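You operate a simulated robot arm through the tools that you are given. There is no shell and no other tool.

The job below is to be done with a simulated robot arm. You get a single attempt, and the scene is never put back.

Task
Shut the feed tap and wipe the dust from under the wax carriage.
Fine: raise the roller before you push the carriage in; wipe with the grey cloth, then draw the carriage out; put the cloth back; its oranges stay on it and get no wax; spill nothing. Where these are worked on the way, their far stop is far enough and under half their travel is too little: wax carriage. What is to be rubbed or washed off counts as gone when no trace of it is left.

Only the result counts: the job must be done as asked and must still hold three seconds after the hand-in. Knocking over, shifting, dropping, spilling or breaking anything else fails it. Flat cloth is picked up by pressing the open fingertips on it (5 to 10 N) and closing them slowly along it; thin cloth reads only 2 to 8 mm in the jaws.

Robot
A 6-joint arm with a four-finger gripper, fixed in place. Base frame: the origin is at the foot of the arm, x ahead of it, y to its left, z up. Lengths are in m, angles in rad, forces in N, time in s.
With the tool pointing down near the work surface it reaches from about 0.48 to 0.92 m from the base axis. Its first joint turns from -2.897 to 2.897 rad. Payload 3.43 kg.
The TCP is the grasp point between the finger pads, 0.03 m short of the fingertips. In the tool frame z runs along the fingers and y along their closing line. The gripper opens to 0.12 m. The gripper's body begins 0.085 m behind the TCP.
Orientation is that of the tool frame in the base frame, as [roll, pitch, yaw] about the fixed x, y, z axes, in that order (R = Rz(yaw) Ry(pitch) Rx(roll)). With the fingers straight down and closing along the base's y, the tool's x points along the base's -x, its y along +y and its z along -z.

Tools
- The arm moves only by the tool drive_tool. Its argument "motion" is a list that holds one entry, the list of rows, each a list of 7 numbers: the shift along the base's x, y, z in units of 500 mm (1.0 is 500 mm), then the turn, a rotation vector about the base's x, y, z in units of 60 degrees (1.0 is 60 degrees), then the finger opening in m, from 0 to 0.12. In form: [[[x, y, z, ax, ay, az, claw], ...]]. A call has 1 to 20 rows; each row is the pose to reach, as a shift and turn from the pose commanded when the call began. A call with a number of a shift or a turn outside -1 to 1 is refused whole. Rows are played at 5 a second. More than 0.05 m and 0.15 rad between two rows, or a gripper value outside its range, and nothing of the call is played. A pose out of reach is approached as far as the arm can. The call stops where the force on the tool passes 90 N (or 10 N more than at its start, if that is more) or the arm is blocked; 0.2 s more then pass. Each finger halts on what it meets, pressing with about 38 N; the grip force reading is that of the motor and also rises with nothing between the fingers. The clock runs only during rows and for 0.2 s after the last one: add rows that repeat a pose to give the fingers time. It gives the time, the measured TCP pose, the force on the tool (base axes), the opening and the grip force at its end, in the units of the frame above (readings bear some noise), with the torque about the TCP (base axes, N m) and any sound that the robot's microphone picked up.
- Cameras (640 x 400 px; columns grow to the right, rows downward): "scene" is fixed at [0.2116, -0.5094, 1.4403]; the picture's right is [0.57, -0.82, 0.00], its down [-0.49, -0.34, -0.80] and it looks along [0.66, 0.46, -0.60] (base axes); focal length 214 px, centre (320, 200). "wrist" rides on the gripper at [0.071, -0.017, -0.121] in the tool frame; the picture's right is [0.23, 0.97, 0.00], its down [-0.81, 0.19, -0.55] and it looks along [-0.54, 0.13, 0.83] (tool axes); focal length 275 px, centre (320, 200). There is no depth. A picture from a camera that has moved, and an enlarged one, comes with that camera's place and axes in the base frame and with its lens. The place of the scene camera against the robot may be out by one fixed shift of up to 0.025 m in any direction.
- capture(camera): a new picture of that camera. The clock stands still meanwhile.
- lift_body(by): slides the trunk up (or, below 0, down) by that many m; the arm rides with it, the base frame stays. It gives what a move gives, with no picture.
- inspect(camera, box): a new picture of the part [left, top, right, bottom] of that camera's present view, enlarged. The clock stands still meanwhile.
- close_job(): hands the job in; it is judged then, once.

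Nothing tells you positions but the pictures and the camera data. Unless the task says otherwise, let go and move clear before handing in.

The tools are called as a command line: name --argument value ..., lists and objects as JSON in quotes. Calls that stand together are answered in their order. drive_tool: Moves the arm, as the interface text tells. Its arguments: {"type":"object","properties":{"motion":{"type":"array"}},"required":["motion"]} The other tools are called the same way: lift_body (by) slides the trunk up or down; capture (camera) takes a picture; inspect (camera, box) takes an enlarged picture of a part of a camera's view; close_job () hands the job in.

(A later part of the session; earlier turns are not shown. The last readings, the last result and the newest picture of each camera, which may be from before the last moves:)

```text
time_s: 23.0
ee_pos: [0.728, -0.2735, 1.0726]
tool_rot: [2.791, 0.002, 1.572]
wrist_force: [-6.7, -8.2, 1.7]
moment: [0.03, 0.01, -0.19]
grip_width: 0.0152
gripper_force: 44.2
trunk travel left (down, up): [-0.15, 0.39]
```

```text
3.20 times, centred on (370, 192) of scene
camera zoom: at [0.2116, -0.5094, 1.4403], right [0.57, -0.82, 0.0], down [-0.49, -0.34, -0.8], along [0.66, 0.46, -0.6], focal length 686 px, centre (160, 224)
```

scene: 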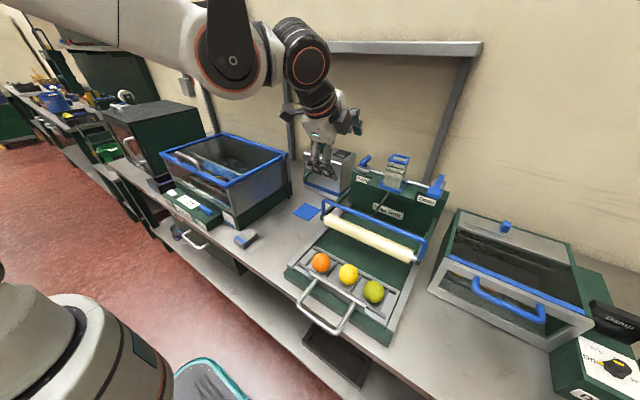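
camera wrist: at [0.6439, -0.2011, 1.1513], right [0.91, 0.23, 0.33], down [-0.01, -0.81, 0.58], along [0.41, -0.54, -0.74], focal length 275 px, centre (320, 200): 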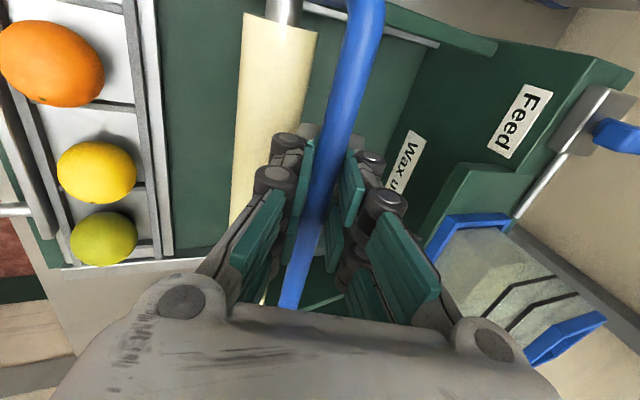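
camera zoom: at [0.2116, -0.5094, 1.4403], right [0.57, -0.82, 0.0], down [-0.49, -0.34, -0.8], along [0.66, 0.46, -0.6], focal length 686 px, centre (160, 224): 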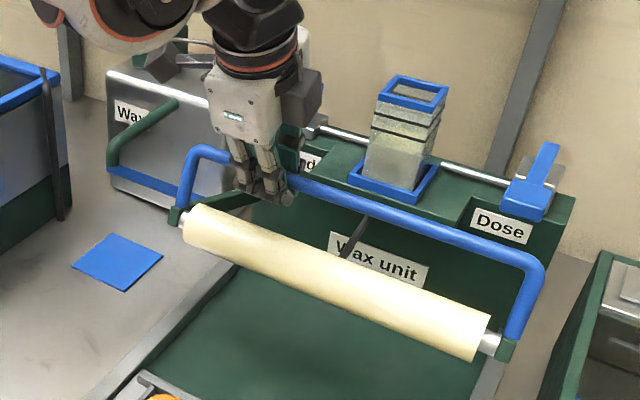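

The roller is clearly rising and staying on the arc. I'll continue to about 40°.

drive_tool --motion '[[[0.01, 0, 0.013, 0, 0, 0, 0.004], [0.024, 0, 0.026, 0, 0, 0, 0.004], [0.037, 0, 0.038, 0, 0, 0, 0.004], [0.05, 0, 0.05, 0, 0, 0, 0.004], [0.065, 0, 0.06, 0, 0, 0, 0.004], [0.08, 0, 0.07, 0, 0, 0, 0.004], [0.096, 0, 0.08, 0, 0, 0, 0.004], [0.1125, 0, 0.089, 0, 0, 0, 0.004], [0.1125, 0, 0.089, 0, 0, 0, 0.004]]]'

inspect --camera "scene" --box '[270, 130, 470, 255]'

capture --camera "wrist"

```text
time_s: 25.0
ee_pos: [0.782, -0.2733, 1.1209]
tool_rot: [2.794, -0.001, 1.571]
wrist_force: [-30.6, 4.0, -12.3]
moment: [0.35, 0.08, 0.18]
grip_width: 0.0232
gripper_force: 16.7
trunk travel left (down, up): [-0.15, 0.39]
```

```text
3.20 times, centred on (370, 192) of scene
camera zoom: at [0.2116, -0.5094, 1.4403], right [0.57, -0.82, 0.0], down [-0.49, -0.34, -0.8], along [0.66, 0.46, -0.6], focal length 686 px, centre (160, 224)
```

zoom: 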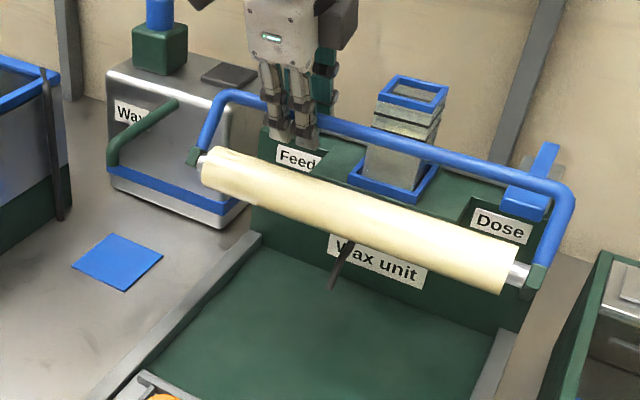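

```text
taken
camera wrist: at [0.7251, -0.201, 1.2271], right [0.91, 0.23, 0.33], down [-0.01, -0.81, 0.58], along [0.41, -0.54, -0.74], focal length 275 px, centre (320, 200)
```

wrist: 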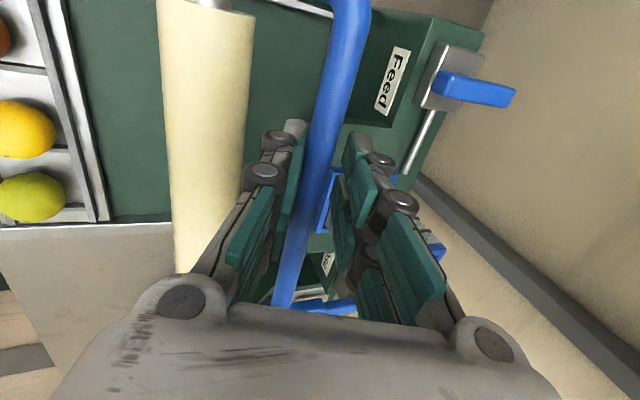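

The bail now resists along its direction of travel with about 33 N at roughly 43° of lift, so it's at its upper stop. I'll ease the grip open a little, with the front finger still just below the tube to catch it, and see whether it holds by itself.

drive_tool --motion '[[[-0.004, 0, -0.001, 0, 0, 0, 0.025], [-0.006, 0, -0.002, 0, 0, 0, 0.03], [-0.006, 0, -0.002, 0, 0, 0, 0.034], [-0.006, 0, -0.002, 0, 0, 0, 0.034], [-0.006, 0, -0.002, 0, 0, 0, 0.034]]]'

inspect --camera "scene" --box '[270, 130, 470, 255]'

capture --camera "wrist"

```text
time_s: 26.2
ee_pos: [0.7809, -0.2725, 1.1163]
tool_rot: [2.792, 0.001, 1.573]
wrist_force: [-0.5, 0.9, -0.5]
moment: [0.01, -0.02, -0.02]
grip_width: 0.0338
gripper_force: 0.0
trunk travel left (down, up): [-0.15, 0.39]
```

```text
3.20 times, centred on (370, 192) of scene
camera zoom: at [0.2116, -0.5094, 1.4403], right [0.57, -0.82, 0.0], down [-0.49, -0.34, -0.8], along [0.66, 0.46, -0.6], focal length 686 px, centre (160, 224)
```

zoom: 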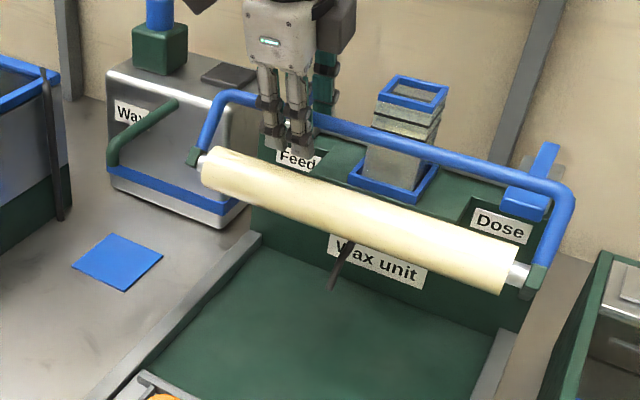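

```text
taken
camera wrist: at [0.724, -0.2004, 1.2239], right [0.91, 0.23, 0.33], down [-0.01, -0.81, 0.59], along [0.41, -0.54, -0.74], focal length 275 px, centre (320, 200)
```

wrist: 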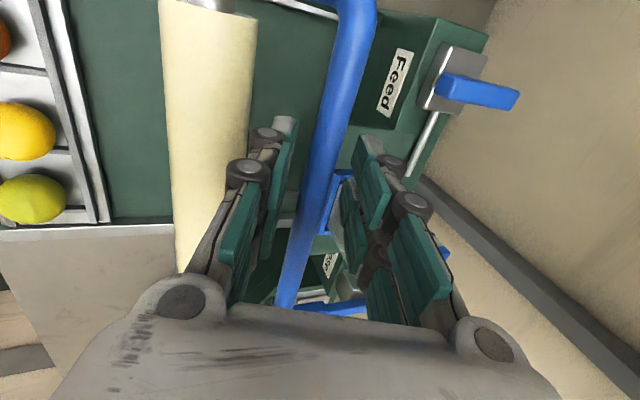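

The roller stays up on its own with no load on the tool. I'll withdraw from the bail and move round to above the carriage handle, which I place near (0.42, -0.35, 0.84).

drive_tool --motion '[[[-0.03, 0, 0.085, 0, 0, 0, 0.034], [-0.068, 0, 0.17, 0, 0, 0, 0.05], [-0.15, -0.02, 0.21, 0, 0, 0, 0.06], [-0.24, -0.04, 0.22, 0, 0, 0, 0.06], [-0.33, -0.06, 0.22, 0, 0, 0, 0.06], [-0.42, -0.09, 0.2, 0, 0, 0, 0.06], [-0.5, -0.12, 0.16, 0, 0, 0, 0.06], [-0.57, -0.14, 0.1, 0, 0, 0, 0.06], [-0.63, -0.155, 0.03, 0, 0, 0, 0.06], [-0.66, -0.155, -0.05, 0, 0, 0, 0.06], [-0.66, -0.155, -0.05, 0, 0, 0, 0.06]]]'

capture --camera "wrist"

capture --camera "scene"

```text
time_s: 28.6
ee_pos: [0.4522, -0.3508, 1.0903]
tool_rot: [2.791, 0.0, 1.572]
wrist_force: [0.7, -0.7, 0.1]
moment: [-0.01, -0.02, 0.03]
grip_width: 0.0601
gripper_force: 0.1
trunk travel left (down, up): [-0.15, 0.39]
```

```text
taken
camera wrist: at [0.3946, -0.2782, 1.1992], right [0.91, 0.23, 0.33], down [-0.01, -0.81, 0.58], along [0.41, -0.54, -0.74], focal length 275 px, centre (320, 200)
```

wrist: 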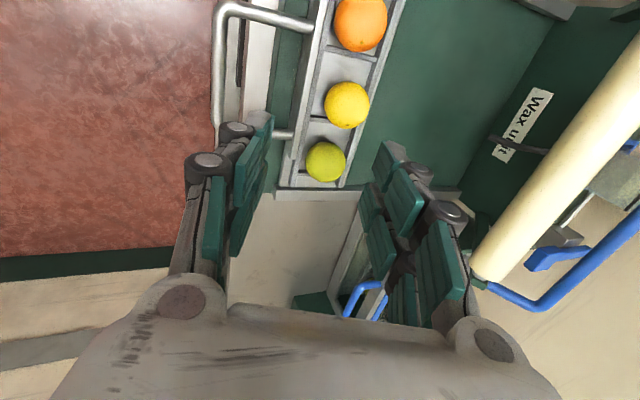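

```text
taken
```

scene: 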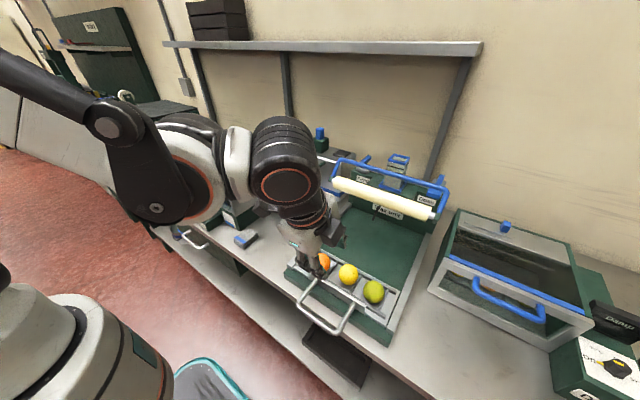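

The bench top works out at z ≈ 0.84, the fruit centres at z ≈ 0.89 and the handle bar at about (0.418, -0.35, 0.865). I'll come closer over the handle and check alignment.

drive_tool --motion '[[[-0.03, 0, -0.06, 0, 0, 0, 0.05], [-0.06, 0, -0.12, 0, 0, 0, 0.04], [-0.09, 0, -0.18, 0, 0, 0, 0.03], [-0.115, 0, -0.24, 0, 0, 0, 0.03], [-0.129, 0, -0.28, 0, 0, 0, 0.03], [-0.129, 0, -0.28, 0, 0, 0, 0.03]]]'

capture --camera "wrist"

inspect --camera "scene" --box '[260, 220, 420, 320]'

```text
time_s: 30.0
ee_pos: [0.3874, -0.3492, 0.9501]
tool_rot: [2.794, -0.001, 1.572]
wrist_force: [-0.2, -0.1, 0.0]
moment: [0.02, -0.03, 0.02]
grip_width: 0.0299
gripper_force: 0.0
trunk travel left (down, up): [-0.15, 0.39]
```

```text
taken
camera wrist: at [0.33, -0.2777, 1.0579], right [0.91, 0.23, 0.33], down [-0.01, -0.81, 0.58], along [0.41, -0.54, -0.74], focal length 275 px, centre (320, 200)
```

wrist: 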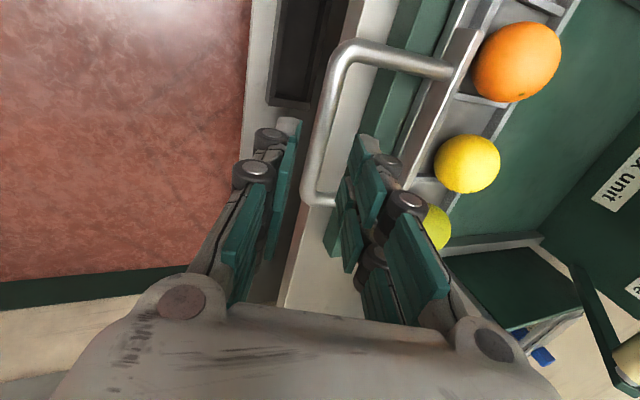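

```text
4.00 times, centred on (340, 270) of scene
camera zoom: at [0.2116, -0.5094, 1.4403], right [0.57, -0.82, 0.0], down [-0.49, -0.34, -0.8], along [0.66, 0.46, -0.6], focal length 858 px, centre (240, -80)
```

zoom: 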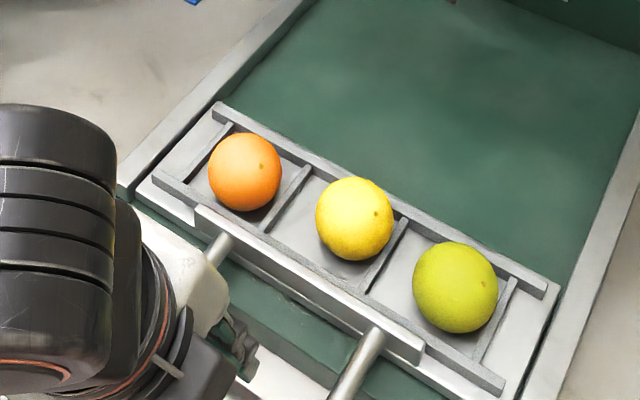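

The bar is refined to (0.417, z 0.877), spanning y -0.29 to -0.40. I'll go down and grip it at the middle.

drive_tool --motion '[[[0.01, 0, -0.03, 0, 0, 0, 0.03], [0.022, 0, -0.06, 0, 0, 0, 0.03], [0.035, 0, -0.09, 0, 0, 0, 0.03], [0.044, 0, -0.11, 0, 0, 0, 0.03], [0.053, 0, -0.126, 0, 0, 0, 0.03], [0.053, 0, -0.126, 0, 0, 0, 0.024], [0.053, 0, -0.126, 0, 0, 0, 0.016], [0.053, 0, -0.126, 0, 0, 0, 0.01], [0.053, 0, -0.126, 0, 0, 0, 0.006], [0.053, 0, -0.126, 0, 0, 0, 0.006]]]'

capture --camera "wrist"

```text
time_s: 32.2
ee_pos: [0.4138, -0.3497, 0.8887]
tool_rot: [2.793, 0.002, 1.572]
wrist_force: [0.8, 0.4, -5.1]
moment: [-0.54, 0.0, 1.11]
grip_width: 0.013
gripper_force: 45.1
trunk travel left (down, up): [-0.15, 0.39]
```

```text
taken
camera wrist: at [0.3561, -0.2782, 0.996], right [0.91, 0.23, 0.33], down [-0.01, -0.81, 0.59], along [0.41, -0.54, -0.74], focal length 275 px, centre (320, 200)
```

wrist: 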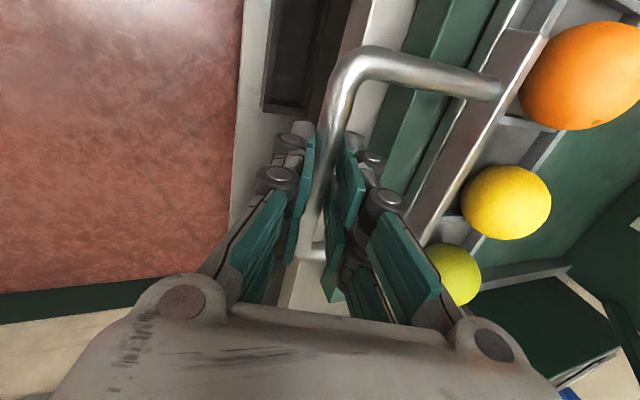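

The handle is held (13 mm bar). I'll push the carriage in slowly with a gentle start and stop so the fruit stays put, first about 8 cm.

drive_tool --motion '[[[0.002, 0, 0, 0, 0, 0, 0.006], [0.006, 0, 0, 0, 0, 0, 0.006], [0.012, 0, 0, 0, 0, 0, 0.006], [0.02, 0, 0, 0, 0, 0, 0.006], [0.03, 0, 0, 0, 0, 0, 0.006], [0.04, 0, 0, 0, 0, 0, 0.006], [0.05, 0, 0, 0, 0, 0, 0.006], [0.06, 0, 0, 0, 0, 0, 0.006], [0.07, 0, 0, 0, 0, 0, 0.006], [0.08, 0, 0, 0, 0, 0, 0.006], [0.09, 0, 0, 0, 0, 0, 0.006], [0.1, 0, 0, 0, 0, 0, 0.006], [0.11, 0, 0, 0, 0, 0, 0.006], [0.12, 0, 0, 0, 0, 0, 0.006], [0.13, 0, 0, 0, 0, 0, 0.006], [0.14, 0, 0, 0, 0, 0, 0.006], [0.148, 0, 0, 0, 0, 0, 0.006], [0.154, 0, 0, 0, 0, 0, 0.006], [0.158, 0, 0, 0, 0, 0, 0.006], [0.16, 0, 0, 0, 0, 0, 0.006]]]'

capture --camera "wrist"

inspect --camera "scene" --box '[260, 140, 460, 265]'

```text
time_s: 36.4
ee_pos: [0.4934, -0.3498, 0.8882]
tool_rot: [2.791, 0.0, 1.574]
wrist_force: [-1.2, -15.6, 17.4]
moment: [-1.0, -0.1, 1.05]
grip_width: 0.0132
gripper_force: 45.1
trunk travel left (down, up): [-0.15, 0.39]
```

```text
taken
camera wrist: at [0.4354, -0.278, 0.9959], right [0.91, 0.23, 0.33], down [-0.01, -0.81, 0.59], along [0.41, -0.54, -0.74], focal length 275 px, centre (320, 200)
```

wrist: 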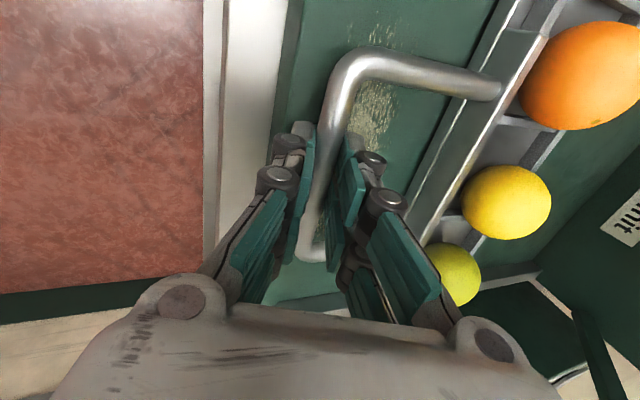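

```text
3.20 times, centred on (360, 202) of scene
camera zoom: at [0.2116, -0.5094, 1.4403], right [0.57, -0.82, 0.0], down [-0.49, -0.34, -0.8], along [0.66, 0.46, -0.6], focal length 686 px, centre (192, 192)
```

zoom: 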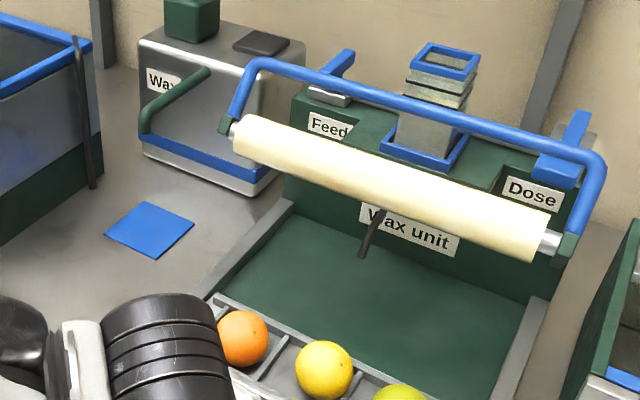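

The carriage slides and dust begins to show on the bed. Sideways and upward loads have crept in (15–17 N), so I'll correct the line slightly as I continue.

drive_tool --motion '[[[0.0, -0.003, 0.003, 0, 0, 0, 0.006], [0.0, -0.005, 0.005, 0, 0, 0, 0.006], [0.004, -0.006, 0.006, 0, 0, 0, 0.006], [0.01, -0.0065, 0.006, 0, 0, 0, 0.006], [0.02, -0.007, 0.006, 0, 0, 0, 0.006], [0.03, -0.007, 0.006, 0, 0, 0, 0.006], [0.04, -0.0075, 0.006, 0, 0, 0, 0.006], [0.046, -0.008, 0.006, 0, 0, 0, 0.006], [0.05, -0.008, 0.006, 0, 0, 0, 0.006], [0.05, -0.008, 0.006, 0, 0, 0, 0.006]]]'

capture --camera "wrist"

```text
time_s: 38.6
ee_pos: [0.5186, -0.352, 0.8903]
tool_rot: [2.791, 0.003, 1.572]
wrist_force: [0.0, 21.1, -0.2]
moment: [0.83, 0.03, 1.56]
grip_width: 0.0135
gripper_force: 45.6
trunk travel left (down, up): [-0.15, 0.39]
```

```text
taken
camera wrist: at [0.4614, -0.2799, 0.9986], right [0.91, 0.23, 0.33], down [-0.01, -0.81, 0.59], along [0.41, -0.54, -0.74], focal length 275 px, centre (320, 200)
```

wrist: 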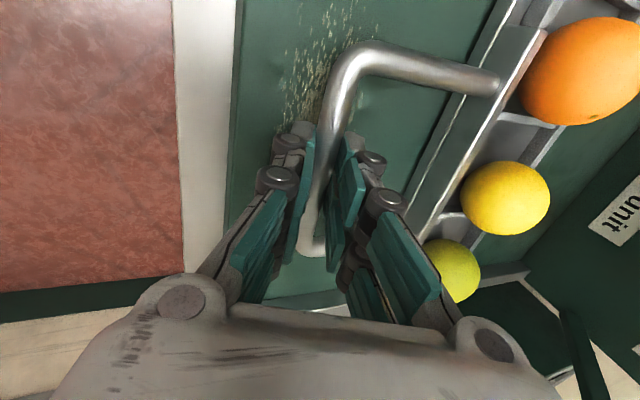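

Slightly over-corrected sideways; I'll split the difference and keep pushing in.

drive_tool --motion '[[[0.0, 0.002, 0, 0, 0, 0.005, 0.006], [0.002, 0.004, 0, 0, 0, 0.01, 0.006], [0.006, 0.004, 0, 0, 0, 0.015, 0.006], [0.012, 0.004, 0, 0, 0, 0.015, 0.006], [0.02, 0.004, 0, 0, 0, 0.015, 0.006], [0.03, 0.004, 0, 0, 0, 0.015, 0.006], [0.04, 0.004, 0, 0, 0, 0.015, 0.006], [0.05, 0.004, 0, 0, 0, 0.015, 0.006], [0.06, 0.004, 0, 0, 0, 0.015, 0.006], [0.07, 0.004, 0, 0, 0, 0.015, 0.006], [0.08, 0.004, 0, 0, 0, 0.015, 0.006], [0.088, 0.004, 0, 0, 0, 0.015, 0.006], [0.094, 0.004, 0, 0, 0, 0.015, 0.006], [0.098, 0.004, 0, 0, 0, 0.015, 0.006], [0.1, 0.004, 0, 0, 0, 0.015, 0.006]]]'

capture --camera "wrist"

capture --camera "scene"

```text
time_s: 41.8
ee_pos: [0.5689, -0.3523, 0.8909]
tool_rot: [2.794, -0.001, 1.588]
wrist_force: [-0.2, -1.8, -0.7]
moment: [-0.09, 0.03, -0.83]
grip_width: 0.0134
gripper_force: 44.7
trunk travel left (down, up): [-0.15, 0.39]
```

```text
taken
camera wrist: at [0.5101, -0.2811, 0.9987], right [0.91, 0.25, 0.33], down [0.01, -0.81, 0.58], along [0.41, -0.53, -0.74], focal length 275 px, centre (320, 200)
```

wrist: 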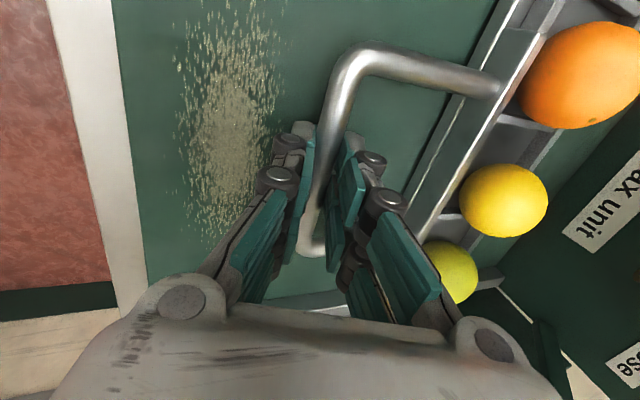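

```text
taken
```

scene: 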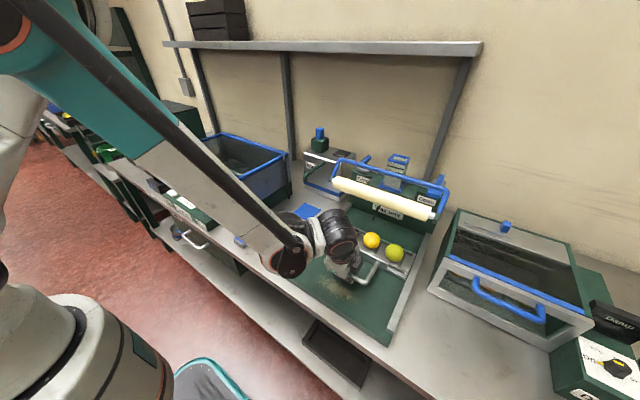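

Forces are near zero now and the dust patch is fully uncovered; the fruit is undisturbed. I'll keep pushing toward the far stop, leaning the tool back a little more to keep the hand clear of the raised roller.

drive_tool --motion '[[[0.002, 0, 0, 0, -0.01, 0, 0.006], [0.006, 0, 0, 0, -0.03, 0, 0.006], [0.012, 0, 0, 0, -0.05, 0, 0.006], [0.02, 0, 0, 0, -0.075, 0, 0.006], [0.03, 0, -0.001, 0, -0.1, 0, 0.006], [0.04, 0, -0.002, 0, -0.125, 0, 0.006], [0.05, 0, -0.002, 0, -0.15, 0, 0.006], [0.06, 0, -0.002, 0, -0.167, 0, 0.006], [0.07, 0, -0.002, 0, -0.167, 0, 0.006], [0.08, 0, -0.002, 0, -0.167, 0, 0.006], [0.088, 0, -0.002, 0, -0.167, 0, 0.006], [0.094, 0, -0.002, 0, -0.167, 0, 0.006], [0.098, 0, -0.002, 0, -0.167, 0, 0.006], [0.1, 0, -0.002, 0, -0.167, 0, 0.006]]]'

capture --camera "wrist"

capture --camera "scene"

```text
time_s: 44.1
ee_pos: [0.5988, -0.3524, 0.8898]
tool_rot: [2.635, 0.001, 1.587]
wrist_force: [-36.7, -1.4, 5.2]
moment: [-0.43, 0.57, -1.12]
grip_width: 0.0131
gripper_force: 44.9
trunk travel left (down, up): [-0.15, 0.39]
stopped in row 11: the force on the tool passed its limit at 96 N (the readings are from after the stop); the commanded pose is now the measured one
```

```text
taken
camera wrist: at [0.5242, -0.281, 0.9868], right [0.85, 0.24, 0.47], down [-0.09, -0.81, 0.58], along [0.52, -0.53, -0.67], focal length 275 px, centre (320, 200)
```

wrist: 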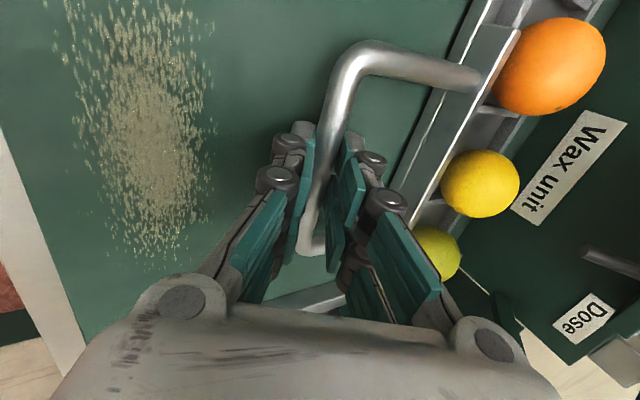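

```text
taken
```

scene: 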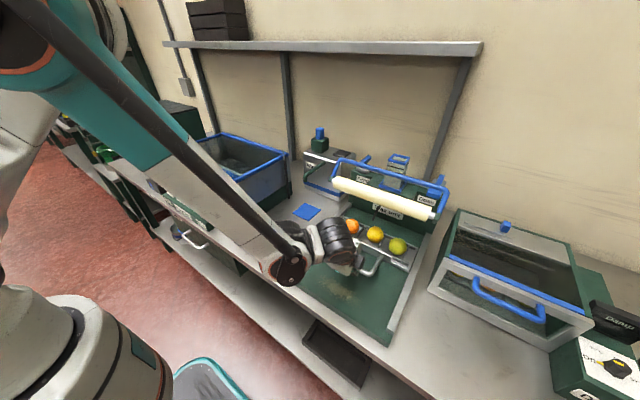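

The carriage hit its far stop after about 18.5 cm of travel, with the fruit in place. I'll relax the push, open the fingers and withdraw up and back.

drive_tool --motion '[[[-0.003, 0, 0, 0, 0, 0, 0.006], [-0.006, 0, 0, 0, 0, 0, 0.01], [-0.006, 0, 0, 0, 0, 0, 0.02], [-0.006, 0, 0, 0, 0, 0, 0.032], [-0.006, 0, 0, 0, 0, 0, 0.032], [-0.026, 0, 0.035, 0, 0, 0, 0.032], [-0.046, 0, 0.07, 0, 0, 0, 0.032], [-0.08, 0, 0.13, 0, 0, 0, 0.032], [-0.12, 0, 0.19, 0, 0, 0, 0.04], [-0.16, 0, 0.26, 0, 0, 0, 0.06], [-0.2, 0, 0.33, 0, 0, 0, 0.08], [-0.2, 0, 0.33, 0, 0, 0, 0.08]]]'

capture --camera "wrist"

capture --camera "scene"

```text
time_s: 46.7
ee_pos: [0.5037, -0.35, 1.0531]
tool_rot: [2.632, 0.002, 1.588]
wrist_force: [0.6, -0.4, 0.5]
moment: [0.0, -0.01, 0.03]
grip_width: 0.0796
gripper_force: 0.1
trunk travel left (down, up): [-0.15, 0.39]
```

```text
taken
camera wrist: at [0.4292, -0.2788, 1.1502], right [0.85, 0.25, 0.47], down [-0.09, -0.81, 0.58], along [0.53, -0.53, -0.66], focal length 275 px, centre (320, 200)
```

wrist: 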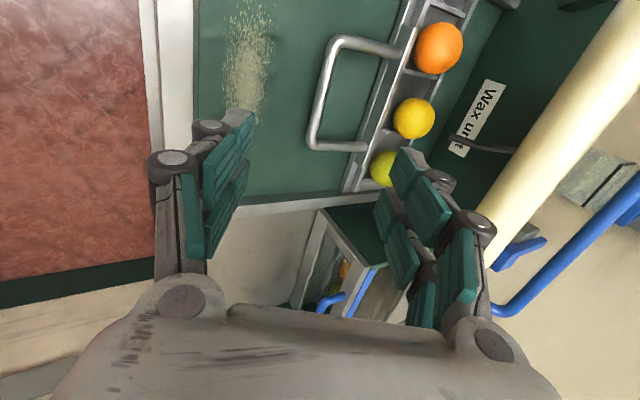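

```text
taken
```

scene: 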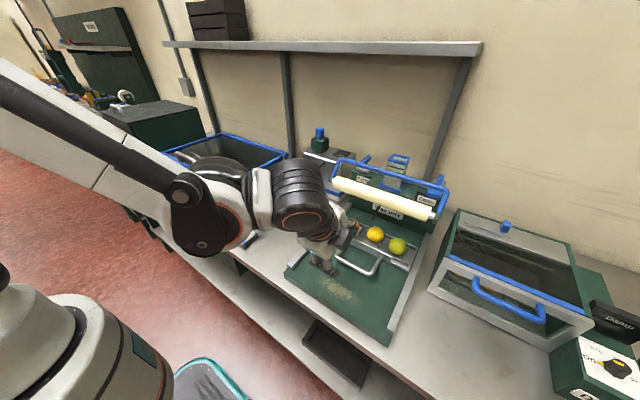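

The carriage stays in and the whole dust patch lies open. Now I'll straighten the tool to point down with fingers closing along y and move over to look at the grey cloth.

drive_tool --motion '[[[0.0, 0.0, 0.05, 0, 0.125, 0, 0.1], [0.0, 0.02, 0.1, 0, 0.25, 0, 0.12], [0.0, 0.06, 0.15, 0, 0.375, 0, 0.12], [-0.01, 0.12, 0.18, 0, 0.5, 0, 0.12], [-0.01, 0.12, 0.18, 0, 0.5, 0, 0.12]]]'

drive_tool --motion '[[[0.0, 0.05, 0.01, 0, 0, 0.124, 0.12], [0.0, 0.1, 0.01, 0, 0, 0.247, 0.12], [0.0, 0.15, 0.01, 0, 0, 0.371, 0.12], [0.0, 0.2, 0.01, 0, 0, 0.495, 0.12], [-0.01, 0.25, 0.01, 0, 0, 0.618, 0.12], [-0.02, 0.3, 0.01, 0, 0, 0.742, 0.12], [-0.02, 0.3, 0.01, 0, 0, 0.742, 0.12]]]'

drive_tool --motion '[[[0.0, 0.05, 0.0, 0, 0, 0.124, 0.12], [-0.01, 0.1, 0.0, 0, 0, 0.247, 0.12], [-0.02, 0.15, 0.0, 0, 0, 0.371, 0.12], [-0.02, 0.2, 0.0, 0, 0, 0.495, 0.12], [-0.02, 0.25, 0.0, 0, 0, 0.618, 0.12], [-0.02, 0.3, 0.0, 0, 0, 0.742, 0.12], [-0.02, 0.32, 0.0, 0, 0, 0.742, 0.12], [-0.02, 0.32, 0.0, 0, 0, 0.742, 0.12]]]'

capture --camera "wrist"

capture --camera "scene"

```text
time_s: 47.9
ee_pos: [0.4971, -0.2903, 1.1423]
tool_rot: [-3.126, -0.007, 1.586]
wrist_force: [-0.7, 0.7, 0.6]
moment: [-0.02, 0.02, 0.02]
grip_width: 0.1199
gripper_force: 0.1
trunk travel left (down, up): [-0.15, 0.39]
```

```text
time_s: 49.5
ee_pos: [0.4975, -0.1453, 1.1453]
tool_rot: [-3.128, -0.007, 2.364]
wrist_force: [-0.4, 0.2, 0.3]
moment: [0.03, -0.02, 0.0]
grip_width: 0.1201
gripper_force: 0.1
trunk travel left (down, up): [-0.15, 0.39]
```

```text
time_s: 50.8
ee_pos: [0.5404, -0.0109, 1.1409]
tool_rot: [-3.128, -0.007, 3.062]
wrist_force: [-0.4, -0.7, -0.3]
moment: [0.07, 0.02, -0.03]
grip_width: 0.12
gripper_force: 0.0
trunk travel left (down, up): [-0.15, 0.39]
stopped in row 6: the arm was blocked; the commanded pose is now the measured one
```

```text
taken
camera wrist: at [0.4691, -0.0196, 1.2624], right [-0.15, 0.99, -0.01], down [0.83, 0.13, 0.54], along [0.54, 0.07, -0.84], focal length 275 px, centre (320, 200)
```

wrist: 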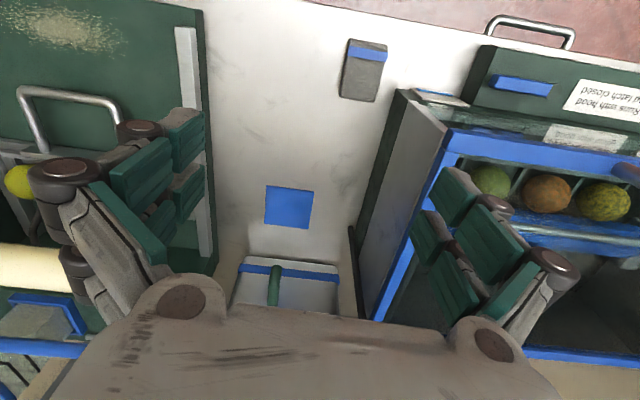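

```text
taken
```

scene: 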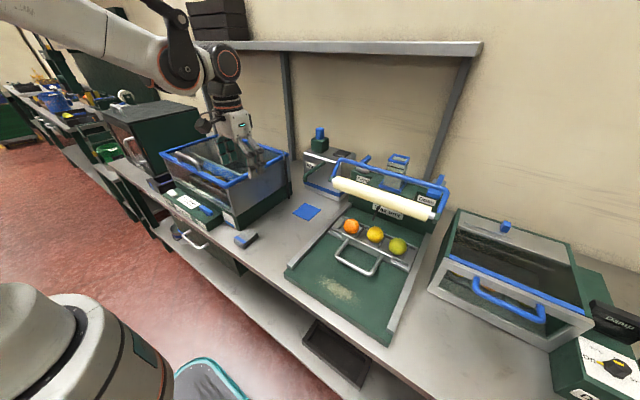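

The arm simply couldn't fold any closer at that height (no contact), which is fine. The cloth is in view, so I'll enlarge it and the dust.

inspect --camera "wrist" --box '[300, 20, 460, 120]'

inspect --camera "scene" --box '[200, 200, 300, 262]'

inspect --camera "scene" --box '[270, 200, 430, 350]'

inspect --camera "wrist" --box '[0, 0, 220, 137]'

```text
4.00 times, centred on (380, 70) of wrist
camera zoom: at [0.4691, -0.0196, 1.2624], right [-0.15, 0.99, -0.01], down [0.83, 0.13, 0.54], along [0.54, 0.07, -0.84], focal length 1101 px, centre (80, 720)
```

zoom: 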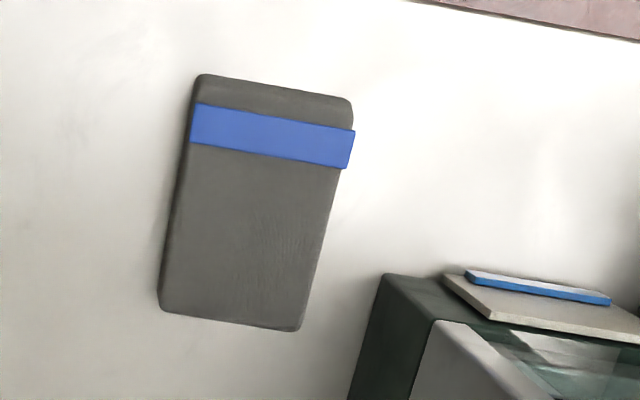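

```text
6.40 times, centred on (250, 231) of scene
camera zoom: at [0.2116, -0.5094, 1.4403], right [0.57, -0.82, 0.0], down [-0.49, -0.34, -0.8], along [0.66, 0.46, -0.6], focal length 1373 px, centre (768, 2)
```

zoom: 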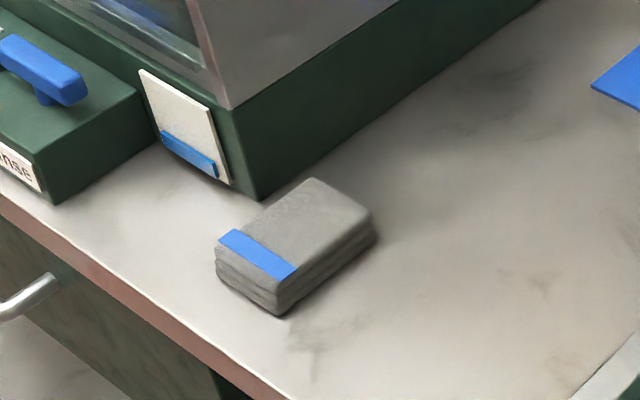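

```text
2.67 times, centred on (350, 275) of scene
camera zoom: at [0.2116, -0.5094, 1.4403], right [0.57, -0.82, 0.0], down [-0.49, -0.34, -0.8], along [0.66, 0.46, -0.6], focal length 572 px, centre (240, 0)
```

zoom: 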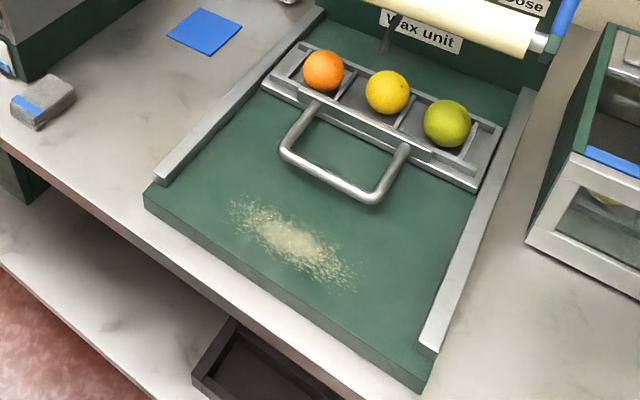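

```text
2.91 times, centred on (110, 68) of wrist
camera zoom: at [0.4691, -0.0196, 1.2624], right [-0.15, 0.99, -0.01], down [0.83, 0.13, 0.54], along [0.54, 0.07, -0.84], focal length 801 px, centre (931, 582)
```

zoom: 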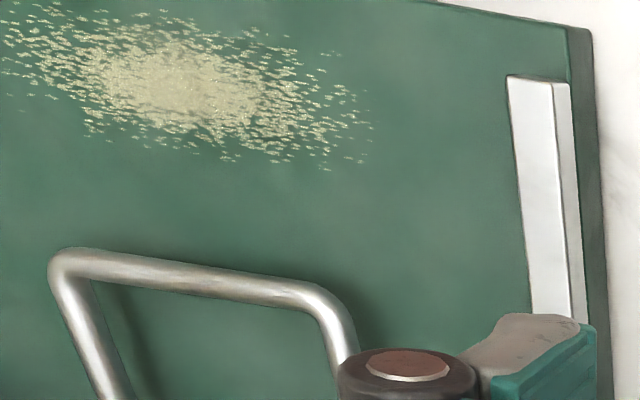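

The pad's top spans x 0.482–0.553, y 0.016–0.065, about 2 cm thick, with the tank wall at y ≈ 0.094. I'll grip it along x with the camera on the -y side, away from the tank, so I turn the tool a quarter turn first.

drive_tool --motion '[[[0.02, 0.0, 0.0, 0.002, -0.001, 0.131, 0.12], [0.04, 0.0, 0.0, 0.004, -0.002, 0.262, 0.12], [0.05, 0.0, 0.0, 0.006, -0.004, 0.394, 0.12], [0.05, 0.0, 0.0, 0.008, -0.005, 0.525, 0.12], [0.05, 0.0, 0.0, 0.01, -0.006, 0.657, 0.12], [0.05, 0.0, 0.0, 0.012, -0.007, 0.788, 0.12], [0.05, 0.0, 0.0, 0.012, -0.007, 0.788, 0.12]]]'

drive_tool --motion '[[[0.0, 0.0, 0.0, 0, 0, 0.131, 0.12], [0.0, 0.01, -0.02, 0, 0, 0.262, 0.12], [0.0, 0.02, -0.04, 0, 0, 0.394, 0.12], [-0.01, 0.03, -0.06, 0, 0, 0.525, 0.12], [-0.02, 0.04, -0.08, 0, 0, 0.657, 0.12], [-0.03, 0.05, -0.1, 0, 0, 0.788, 0.12], [-0.03, 0.05, -0.1, 0, 0, 0.788, 0.12]]]'

capture --camera "wrist"

capture --camera "scene"

```text
time_s: 52.4
ee_pos: [0.5603, -0.008, 1.1399]
tool_rot: [-3.136, 0.004, -2.391]
wrist_force: [-0.9, 0.7, 0.3]
moment: [-0.04, 0.01, 0.03]
grip_width: 0.12
gripper_force: 0.1
trunk travel left (down, up): [-0.15, 0.39]
```

```text
time_s: 54.0
ee_pos: [0.5453, 0.0158, 1.0927]
tool_rot: [-3.136, 0.004, -1.566]
wrist_force: [0.3, 1.4, 0.7]
moment: [0.01, -0.03, 0.0]
grip_width: 0.12
gripper_force: 0.0
trunk travel left (down, up): [-0.15, 0.39]
```

```text
taken
camera wrist: at [0.5613, -0.0546, 1.2125], right [-0.97, -0.24, -0.01], down [-0.2, 0.81, 0.55], along [-0.13, 0.54, -0.83], focal length 275 px, centre (320, 200)
```

wrist: 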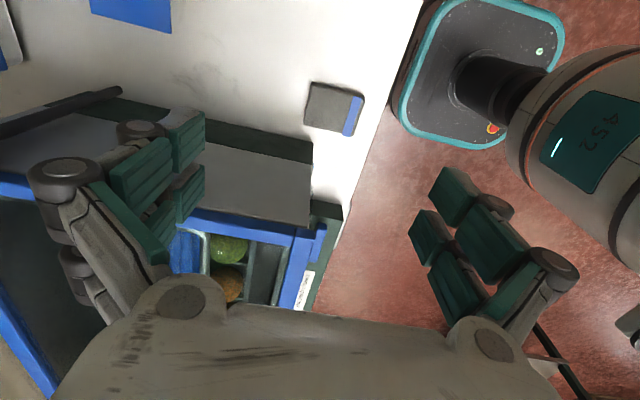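

```text
taken
```

scene: 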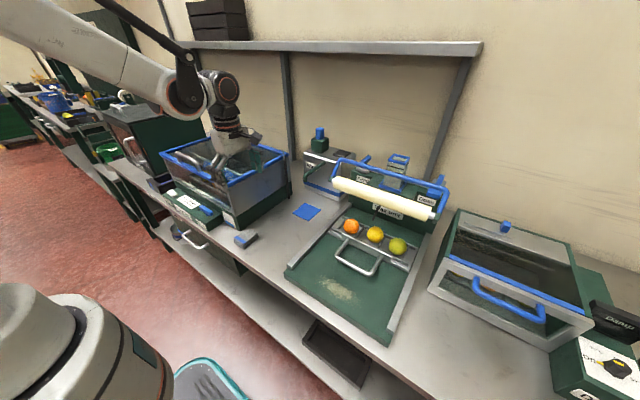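

Now the cloth shows clearly with the tank behind it. I'll enlarge to fix its exact place, since it must also go back there.

inspect --camera "wrist" --box '[280, 60, 400, 135]'

inspect --camera "wrist" --box '[180, 60, 380, 320]'

```text
5.33 times, centred on (340, 98) of wrist
camera zoom: at [0.5613, -0.0546, 1.2125], right [-0.97, -0.24, -0.01], down [-0.2, 0.81, 0.55], along [-0.13, 0.54, -0.83], focal length 1468 px, centre (213, 747)
```

zoom: 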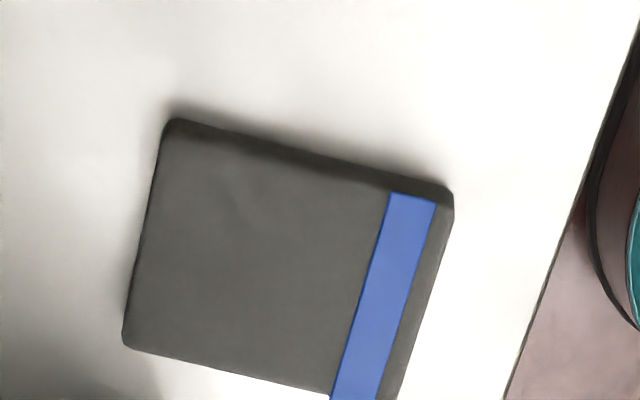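

```text
1.54 times, centred on (280, 190) of wrist
camera zoom: at [0.5613, -0.0546, 1.2125], right [-0.97, -0.24, -0.01], down [-0.2, 0.81, 0.55], along [-0.13, 0.54, -0.83], focal length 424 px, centre (382, 215)
```

zoom: 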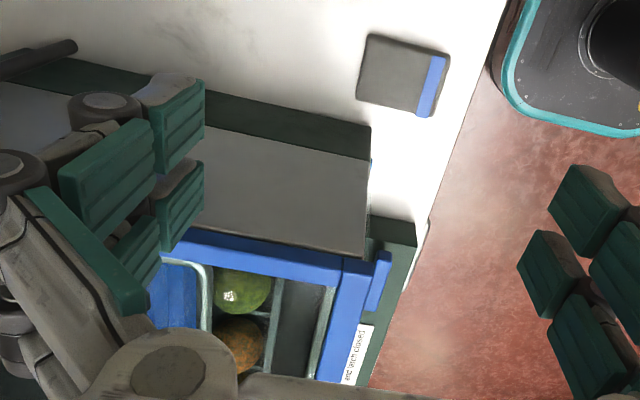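

The pad centre is at about (0.520, 0.039). I'll descend over it with the fingers 10 cm apart.

drive_tool --motion '[[[-0.005, 0.01, -0.07, 0, 0, 0, 0.11], [-0.015, 0.02, -0.14, 0, 0, 0, 0.1], [-0.03, 0.03, -0.21, 0, 0, 0, 0.1], [-0.045, 0.042, -0.28, 0, 0, 0, 0.1], [-0.05, 0.042, -0.326, 0, 0, 0, 0.1], [-0.05, 0.042, -0.326, 0, 0, 0, 0.1]]]'

capture --camera "wrist"

inspect --camera "scene" --box '[180, 150, 320, 262]'

```text
time_s: 55.4
ee_pos: [0.5186, 0.0365, 0.9269]
tool_rot: [-3.137, 0.004, -1.567]
wrist_force: [0.0, 0.6, 0.1]
moment: [0.01, 0.0, -0.01]
grip_width: 0.1002
gripper_force: 0.0
trunk travel left (down, up): [-0.15, 0.39]
```

```text
taken
camera wrist: at [0.5355, -0.0348, 1.0486], right [-0.97, -0.23, -0.01], down [-0.2, 0.81, 0.55], along [-0.13, 0.54, -0.83], focal length 275 px, centre (320, 200)
```

wrist: 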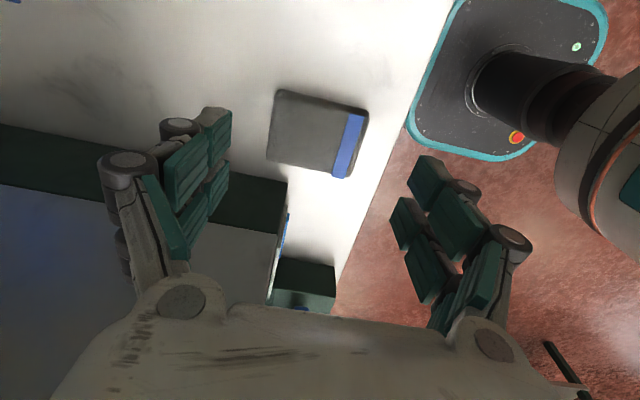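

```text
3.57 times, centred on (250, 206) of scene
camera zoom: at [0.2116, -0.5094, 1.4403], right [0.57, -0.82, 0.0], down [-0.49, -0.34, -0.8], along [0.66, 0.46, -0.6], focal length 766 px, centre (570, 179)
```

zoom: 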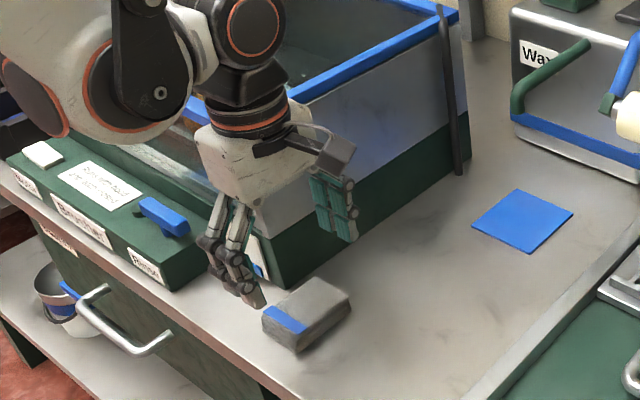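

The fingers straddle the pad with margin on both ends and the hand is clear of the tank. I'll go down until the tips are just above the bench, then close.

drive_tool --motion '[[[0.0, 0, -0.03, 0, 0, 0, 0.1], [0.0, 0, -0.06, 0, 0, 0, 0.1], [0.0, 0, -0.08, 0, 0, 0, 0.1], [0.0, 0, -0.094, 0, 0, 0, 0.1], [0.0, 0, -0.094, 0, 0, 0, 0.1]]]'

capture --camera "wrist"

inspect --camera "scene" --box '[200, 180, 300, 262]'

```text
time_s: 56.6
ee_pos: [0.5193, 0.0379, 0.8816]
tool_rot: [-3.136, 0.003, -1.566]
wrist_force: [0.4, 0.1, 0.4]
moment: [0.02, -0.03, -0.01]
grip_width: 0.0999
gripper_force: 0.1
trunk travel left (down, up): [-0.15, 0.39]
```

```text
taken
camera wrist: at [0.5358, -0.0334, 1.0024], right [-0.97, -0.23, -0.01], down [-0.2, 0.81, 0.55], along [-0.13, 0.54, -0.83], focal length 275 px, centre (320, 200)
```

wrist: 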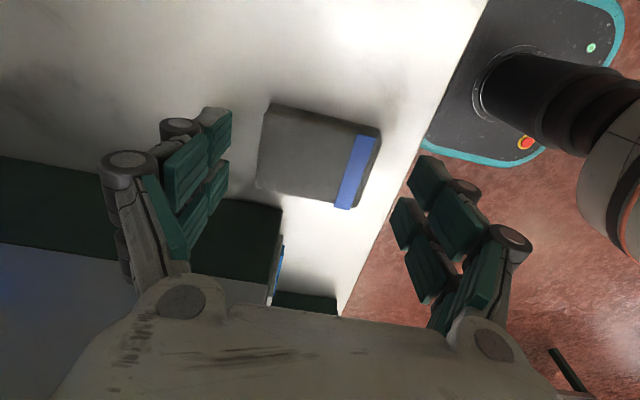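

```text
4.88 times, centred on (250, 221) of scene
camera zoom: at [0.2116, -0.5094, 1.4403], right [0.57, -0.82, 0.0], down [-0.49, -0.34, -0.8], along [0.66, 0.46, -0.6], focal length 1046 px, centre (662, 98)
```

zoom: 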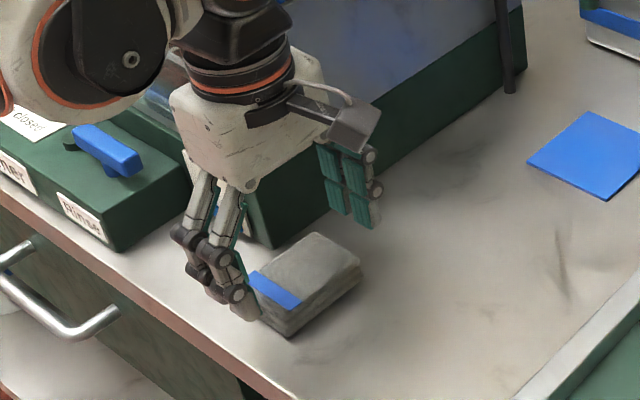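

Tips are about 1 cm above the bench and lined up with the pad. I'll close slowly on it.

drive_tool --motion '[[[0.0, 0, -0.003, 0, 0, 0, 0.094], [0.0, 0, -0.004, 0, 0, 0, 0.088], [0.0, 0, -0.004, 0, 0, 0, 0.082], [0.0, 0, -0.004, 0, 0, 0, 0.078], [0.0, 0, -0.004, 0, 0, 0, 0.074], [0.0, 0, -0.004, 0, 0, 0, 0.07], [0.0, 0, -0.004, 0, 0, 0, 0.066], [0.0, 0, -0.004, 0, 0, 0, 0.062], [0.0, 0, -0.004, 0, 0, 0, 0.058], [0.0, 0, -0.004, 0, 0, 0, 0.056], [0.0, 0, -0.004, 0, 0, 0, 0.056]]]'

capture --camera "wrist"

inspect --camera "scene" --box '[200, 180, 300, 262]'

```text
time_s: 59.0
ee_pos: [0.5191, 0.0374, 0.8799]
tool_rot: [-3.137, 0.004, -1.565]
wrist_force: [0.1, -0.1, -0.1]
moment: [-0.03, 0.02, -0.01]
grip_width: 0.0559
gripper_force: 0.0
trunk travel left (down, up): [-0.15, 0.39]
```

```text
taken
camera wrist: at [0.5363, -0.0334, 1.0008], right [-0.97, -0.23, -0.01], down [-0.2, 0.81, 0.55], along [-0.13, 0.54, -0.83], focal length 275 px, centre (320, 200)
```

wrist: 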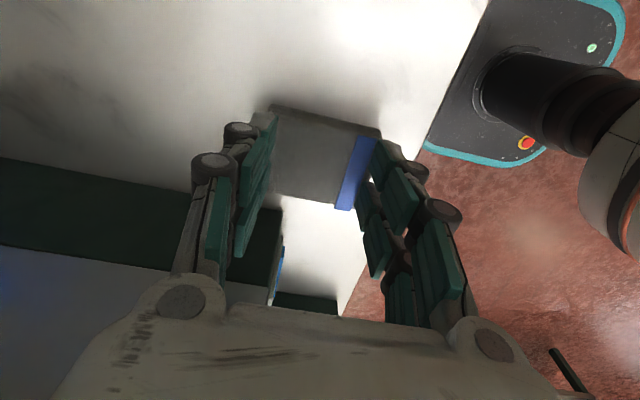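

```text
4.88 times, centred on (250, 221) of scene
camera zoom: at [0.2116, -0.5094, 1.4403], right [0.57, -0.82, 0.0], down [-0.49, -0.34, -0.8], along [0.66, 0.46, -0.6], focal length 1046 px, centre (662, 98)
```

zoom: 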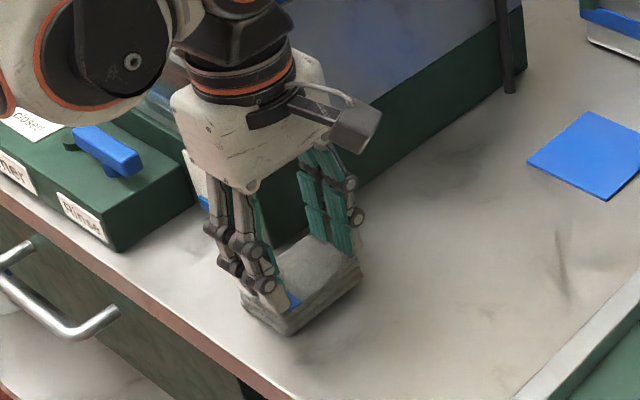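

The fingers closed over the pad without touching it, so its top is lower than I took it, near z 0.838 (my bench estimate was too high). I'll reopen, shift slightly, and go about 2.5 cm lower.

drive_tool --motion '[[[0.0, 0, 0.01, 0, 0, 0, 0.07], [0.0, 0.002, 0.01, 0, 0, 0, 0.09], [0.0, 0.004, 0.01, 0, 0, 0, 0.104], [0.001, 0.007, 0.0, 0, 0, 0, 0.104], [0.001, 0.007, -0.015, 0, 0, 0, 0.104], [0.001, 0.007, -0.028, 0, 0, 0, 0.104], [0.001, 0.007, -0.04, 0, 0, 0, 0.104], [0.001, 0.007, -0.048, 0, 0, 0, 0.104], [0.001, 0.007, -0.048, 0, 0, 0, 0.104]]]'

capture --camera "wrist"

inspect --camera "scene" --box '[200, 180, 300, 262]'

```text
time_s: 61.0
ee_pos: [0.5215, 0.0417, 0.8568]
tool_rot: [-3.136, 0.004, -1.569]
wrist_force: [0.5, -0.2, -0.4]
moment: [0.01, -0.01, -0.02]
grip_width: 0.1041
gripper_force: 0.0
trunk travel left (down, up): [-0.15, 0.39]
```

```text
taken
camera wrist: at [0.5372, -0.0293, 0.9766], right [-0.97, -0.23, -0.01], down [-0.2, 0.81, 0.55], along [-0.13, 0.54, -0.83], focal length 275 px, centre (320, 200)
```

wrist: 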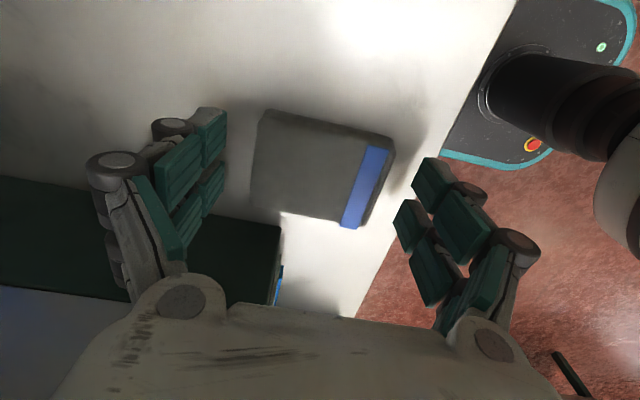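

```text
4.88 times, centred on (250, 221) of scene
camera zoom: at [0.2116, -0.5094, 1.4403], right [0.57, -0.82, 0.0], down [-0.49, -0.34, -0.8], along [0.66, 0.46, -0.6], focal length 1046 px, centre (662, 98)
```

zoom: 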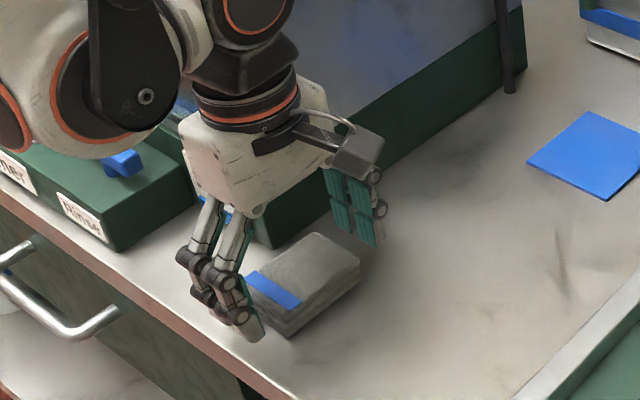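

The tips are now lower and the pad sits between them. I'll close slowly again.

drive_tool --motion '[[[0.0, 0, 0, 0, 0, 0, 0.096], [0.0, 0, 0, 0, 0, 0, 0.09], [0.0, 0, 0, 0, 0, 0, 0.084], [0.0, 0, 0, 0, 0, 0, 0.08], [0.0, 0, 0, 0, 0, 0, 0.076], [0.0, 0, 0, 0, 0, 0, 0.072], [0.0, 0, 0, 0, 0, 0, 0.068], [0.0, 0, 0, 0, 0, 0, 0.066], [0.0, 0, 0, 0, 0, 0, 0.064], [0.0, 0, 0, 0, 0, 0, 0.064]]]'

capture --camera "wrist"

inspect --camera "scene" --box '[200, 180, 300, 262]'

```text
time_s: 63.2
ee_pos: [0.521, 0.0412, 0.8557]
tool_rot: [-3.137, 0.003, -1.566]
wrist_force: [0.7, 0.4, 8.1]
moment: [-0.01, -0.03, 0.02]
grip_width: 0.0752
gripper_force: 38.5
trunk travel left (down, up): [-0.15, 0.39]
```

```text
taken
camera wrist: at [0.5369, -0.0294, 0.9769], right [-0.97, -0.23, -0.01], down [-0.2, 0.81, 0.55], along [-0.13, 0.54, -0.83], focal length 275 px, centre (320, 200)
```

wrist: 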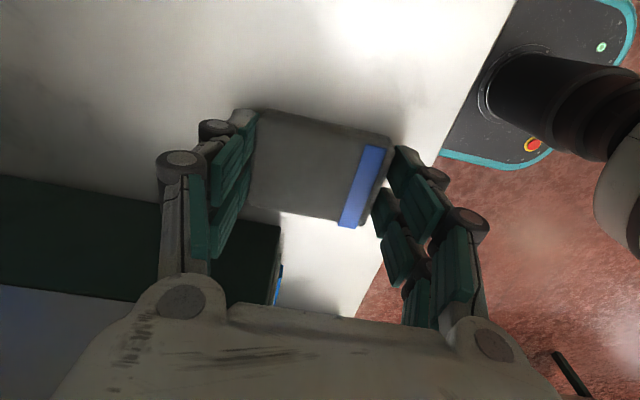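

```text
4.88 times, centred on (250, 221) of scene
camera zoom: at [0.2116, -0.5094, 1.4403], right [0.57, -0.82, 0.0], down [-0.49, -0.34, -0.8], along [0.66, 0.46, -0.6], focal length 1046 px, centre (662, 98)
```

zoom: 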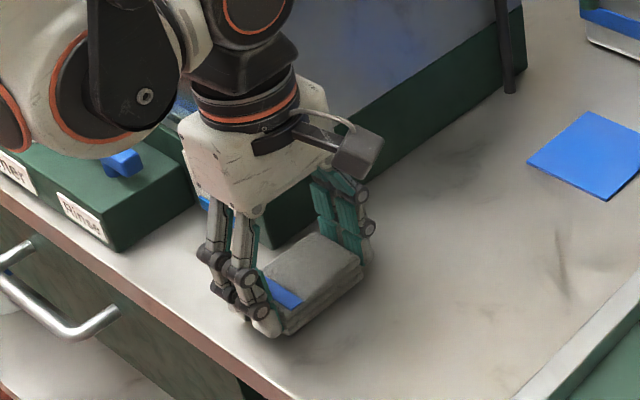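

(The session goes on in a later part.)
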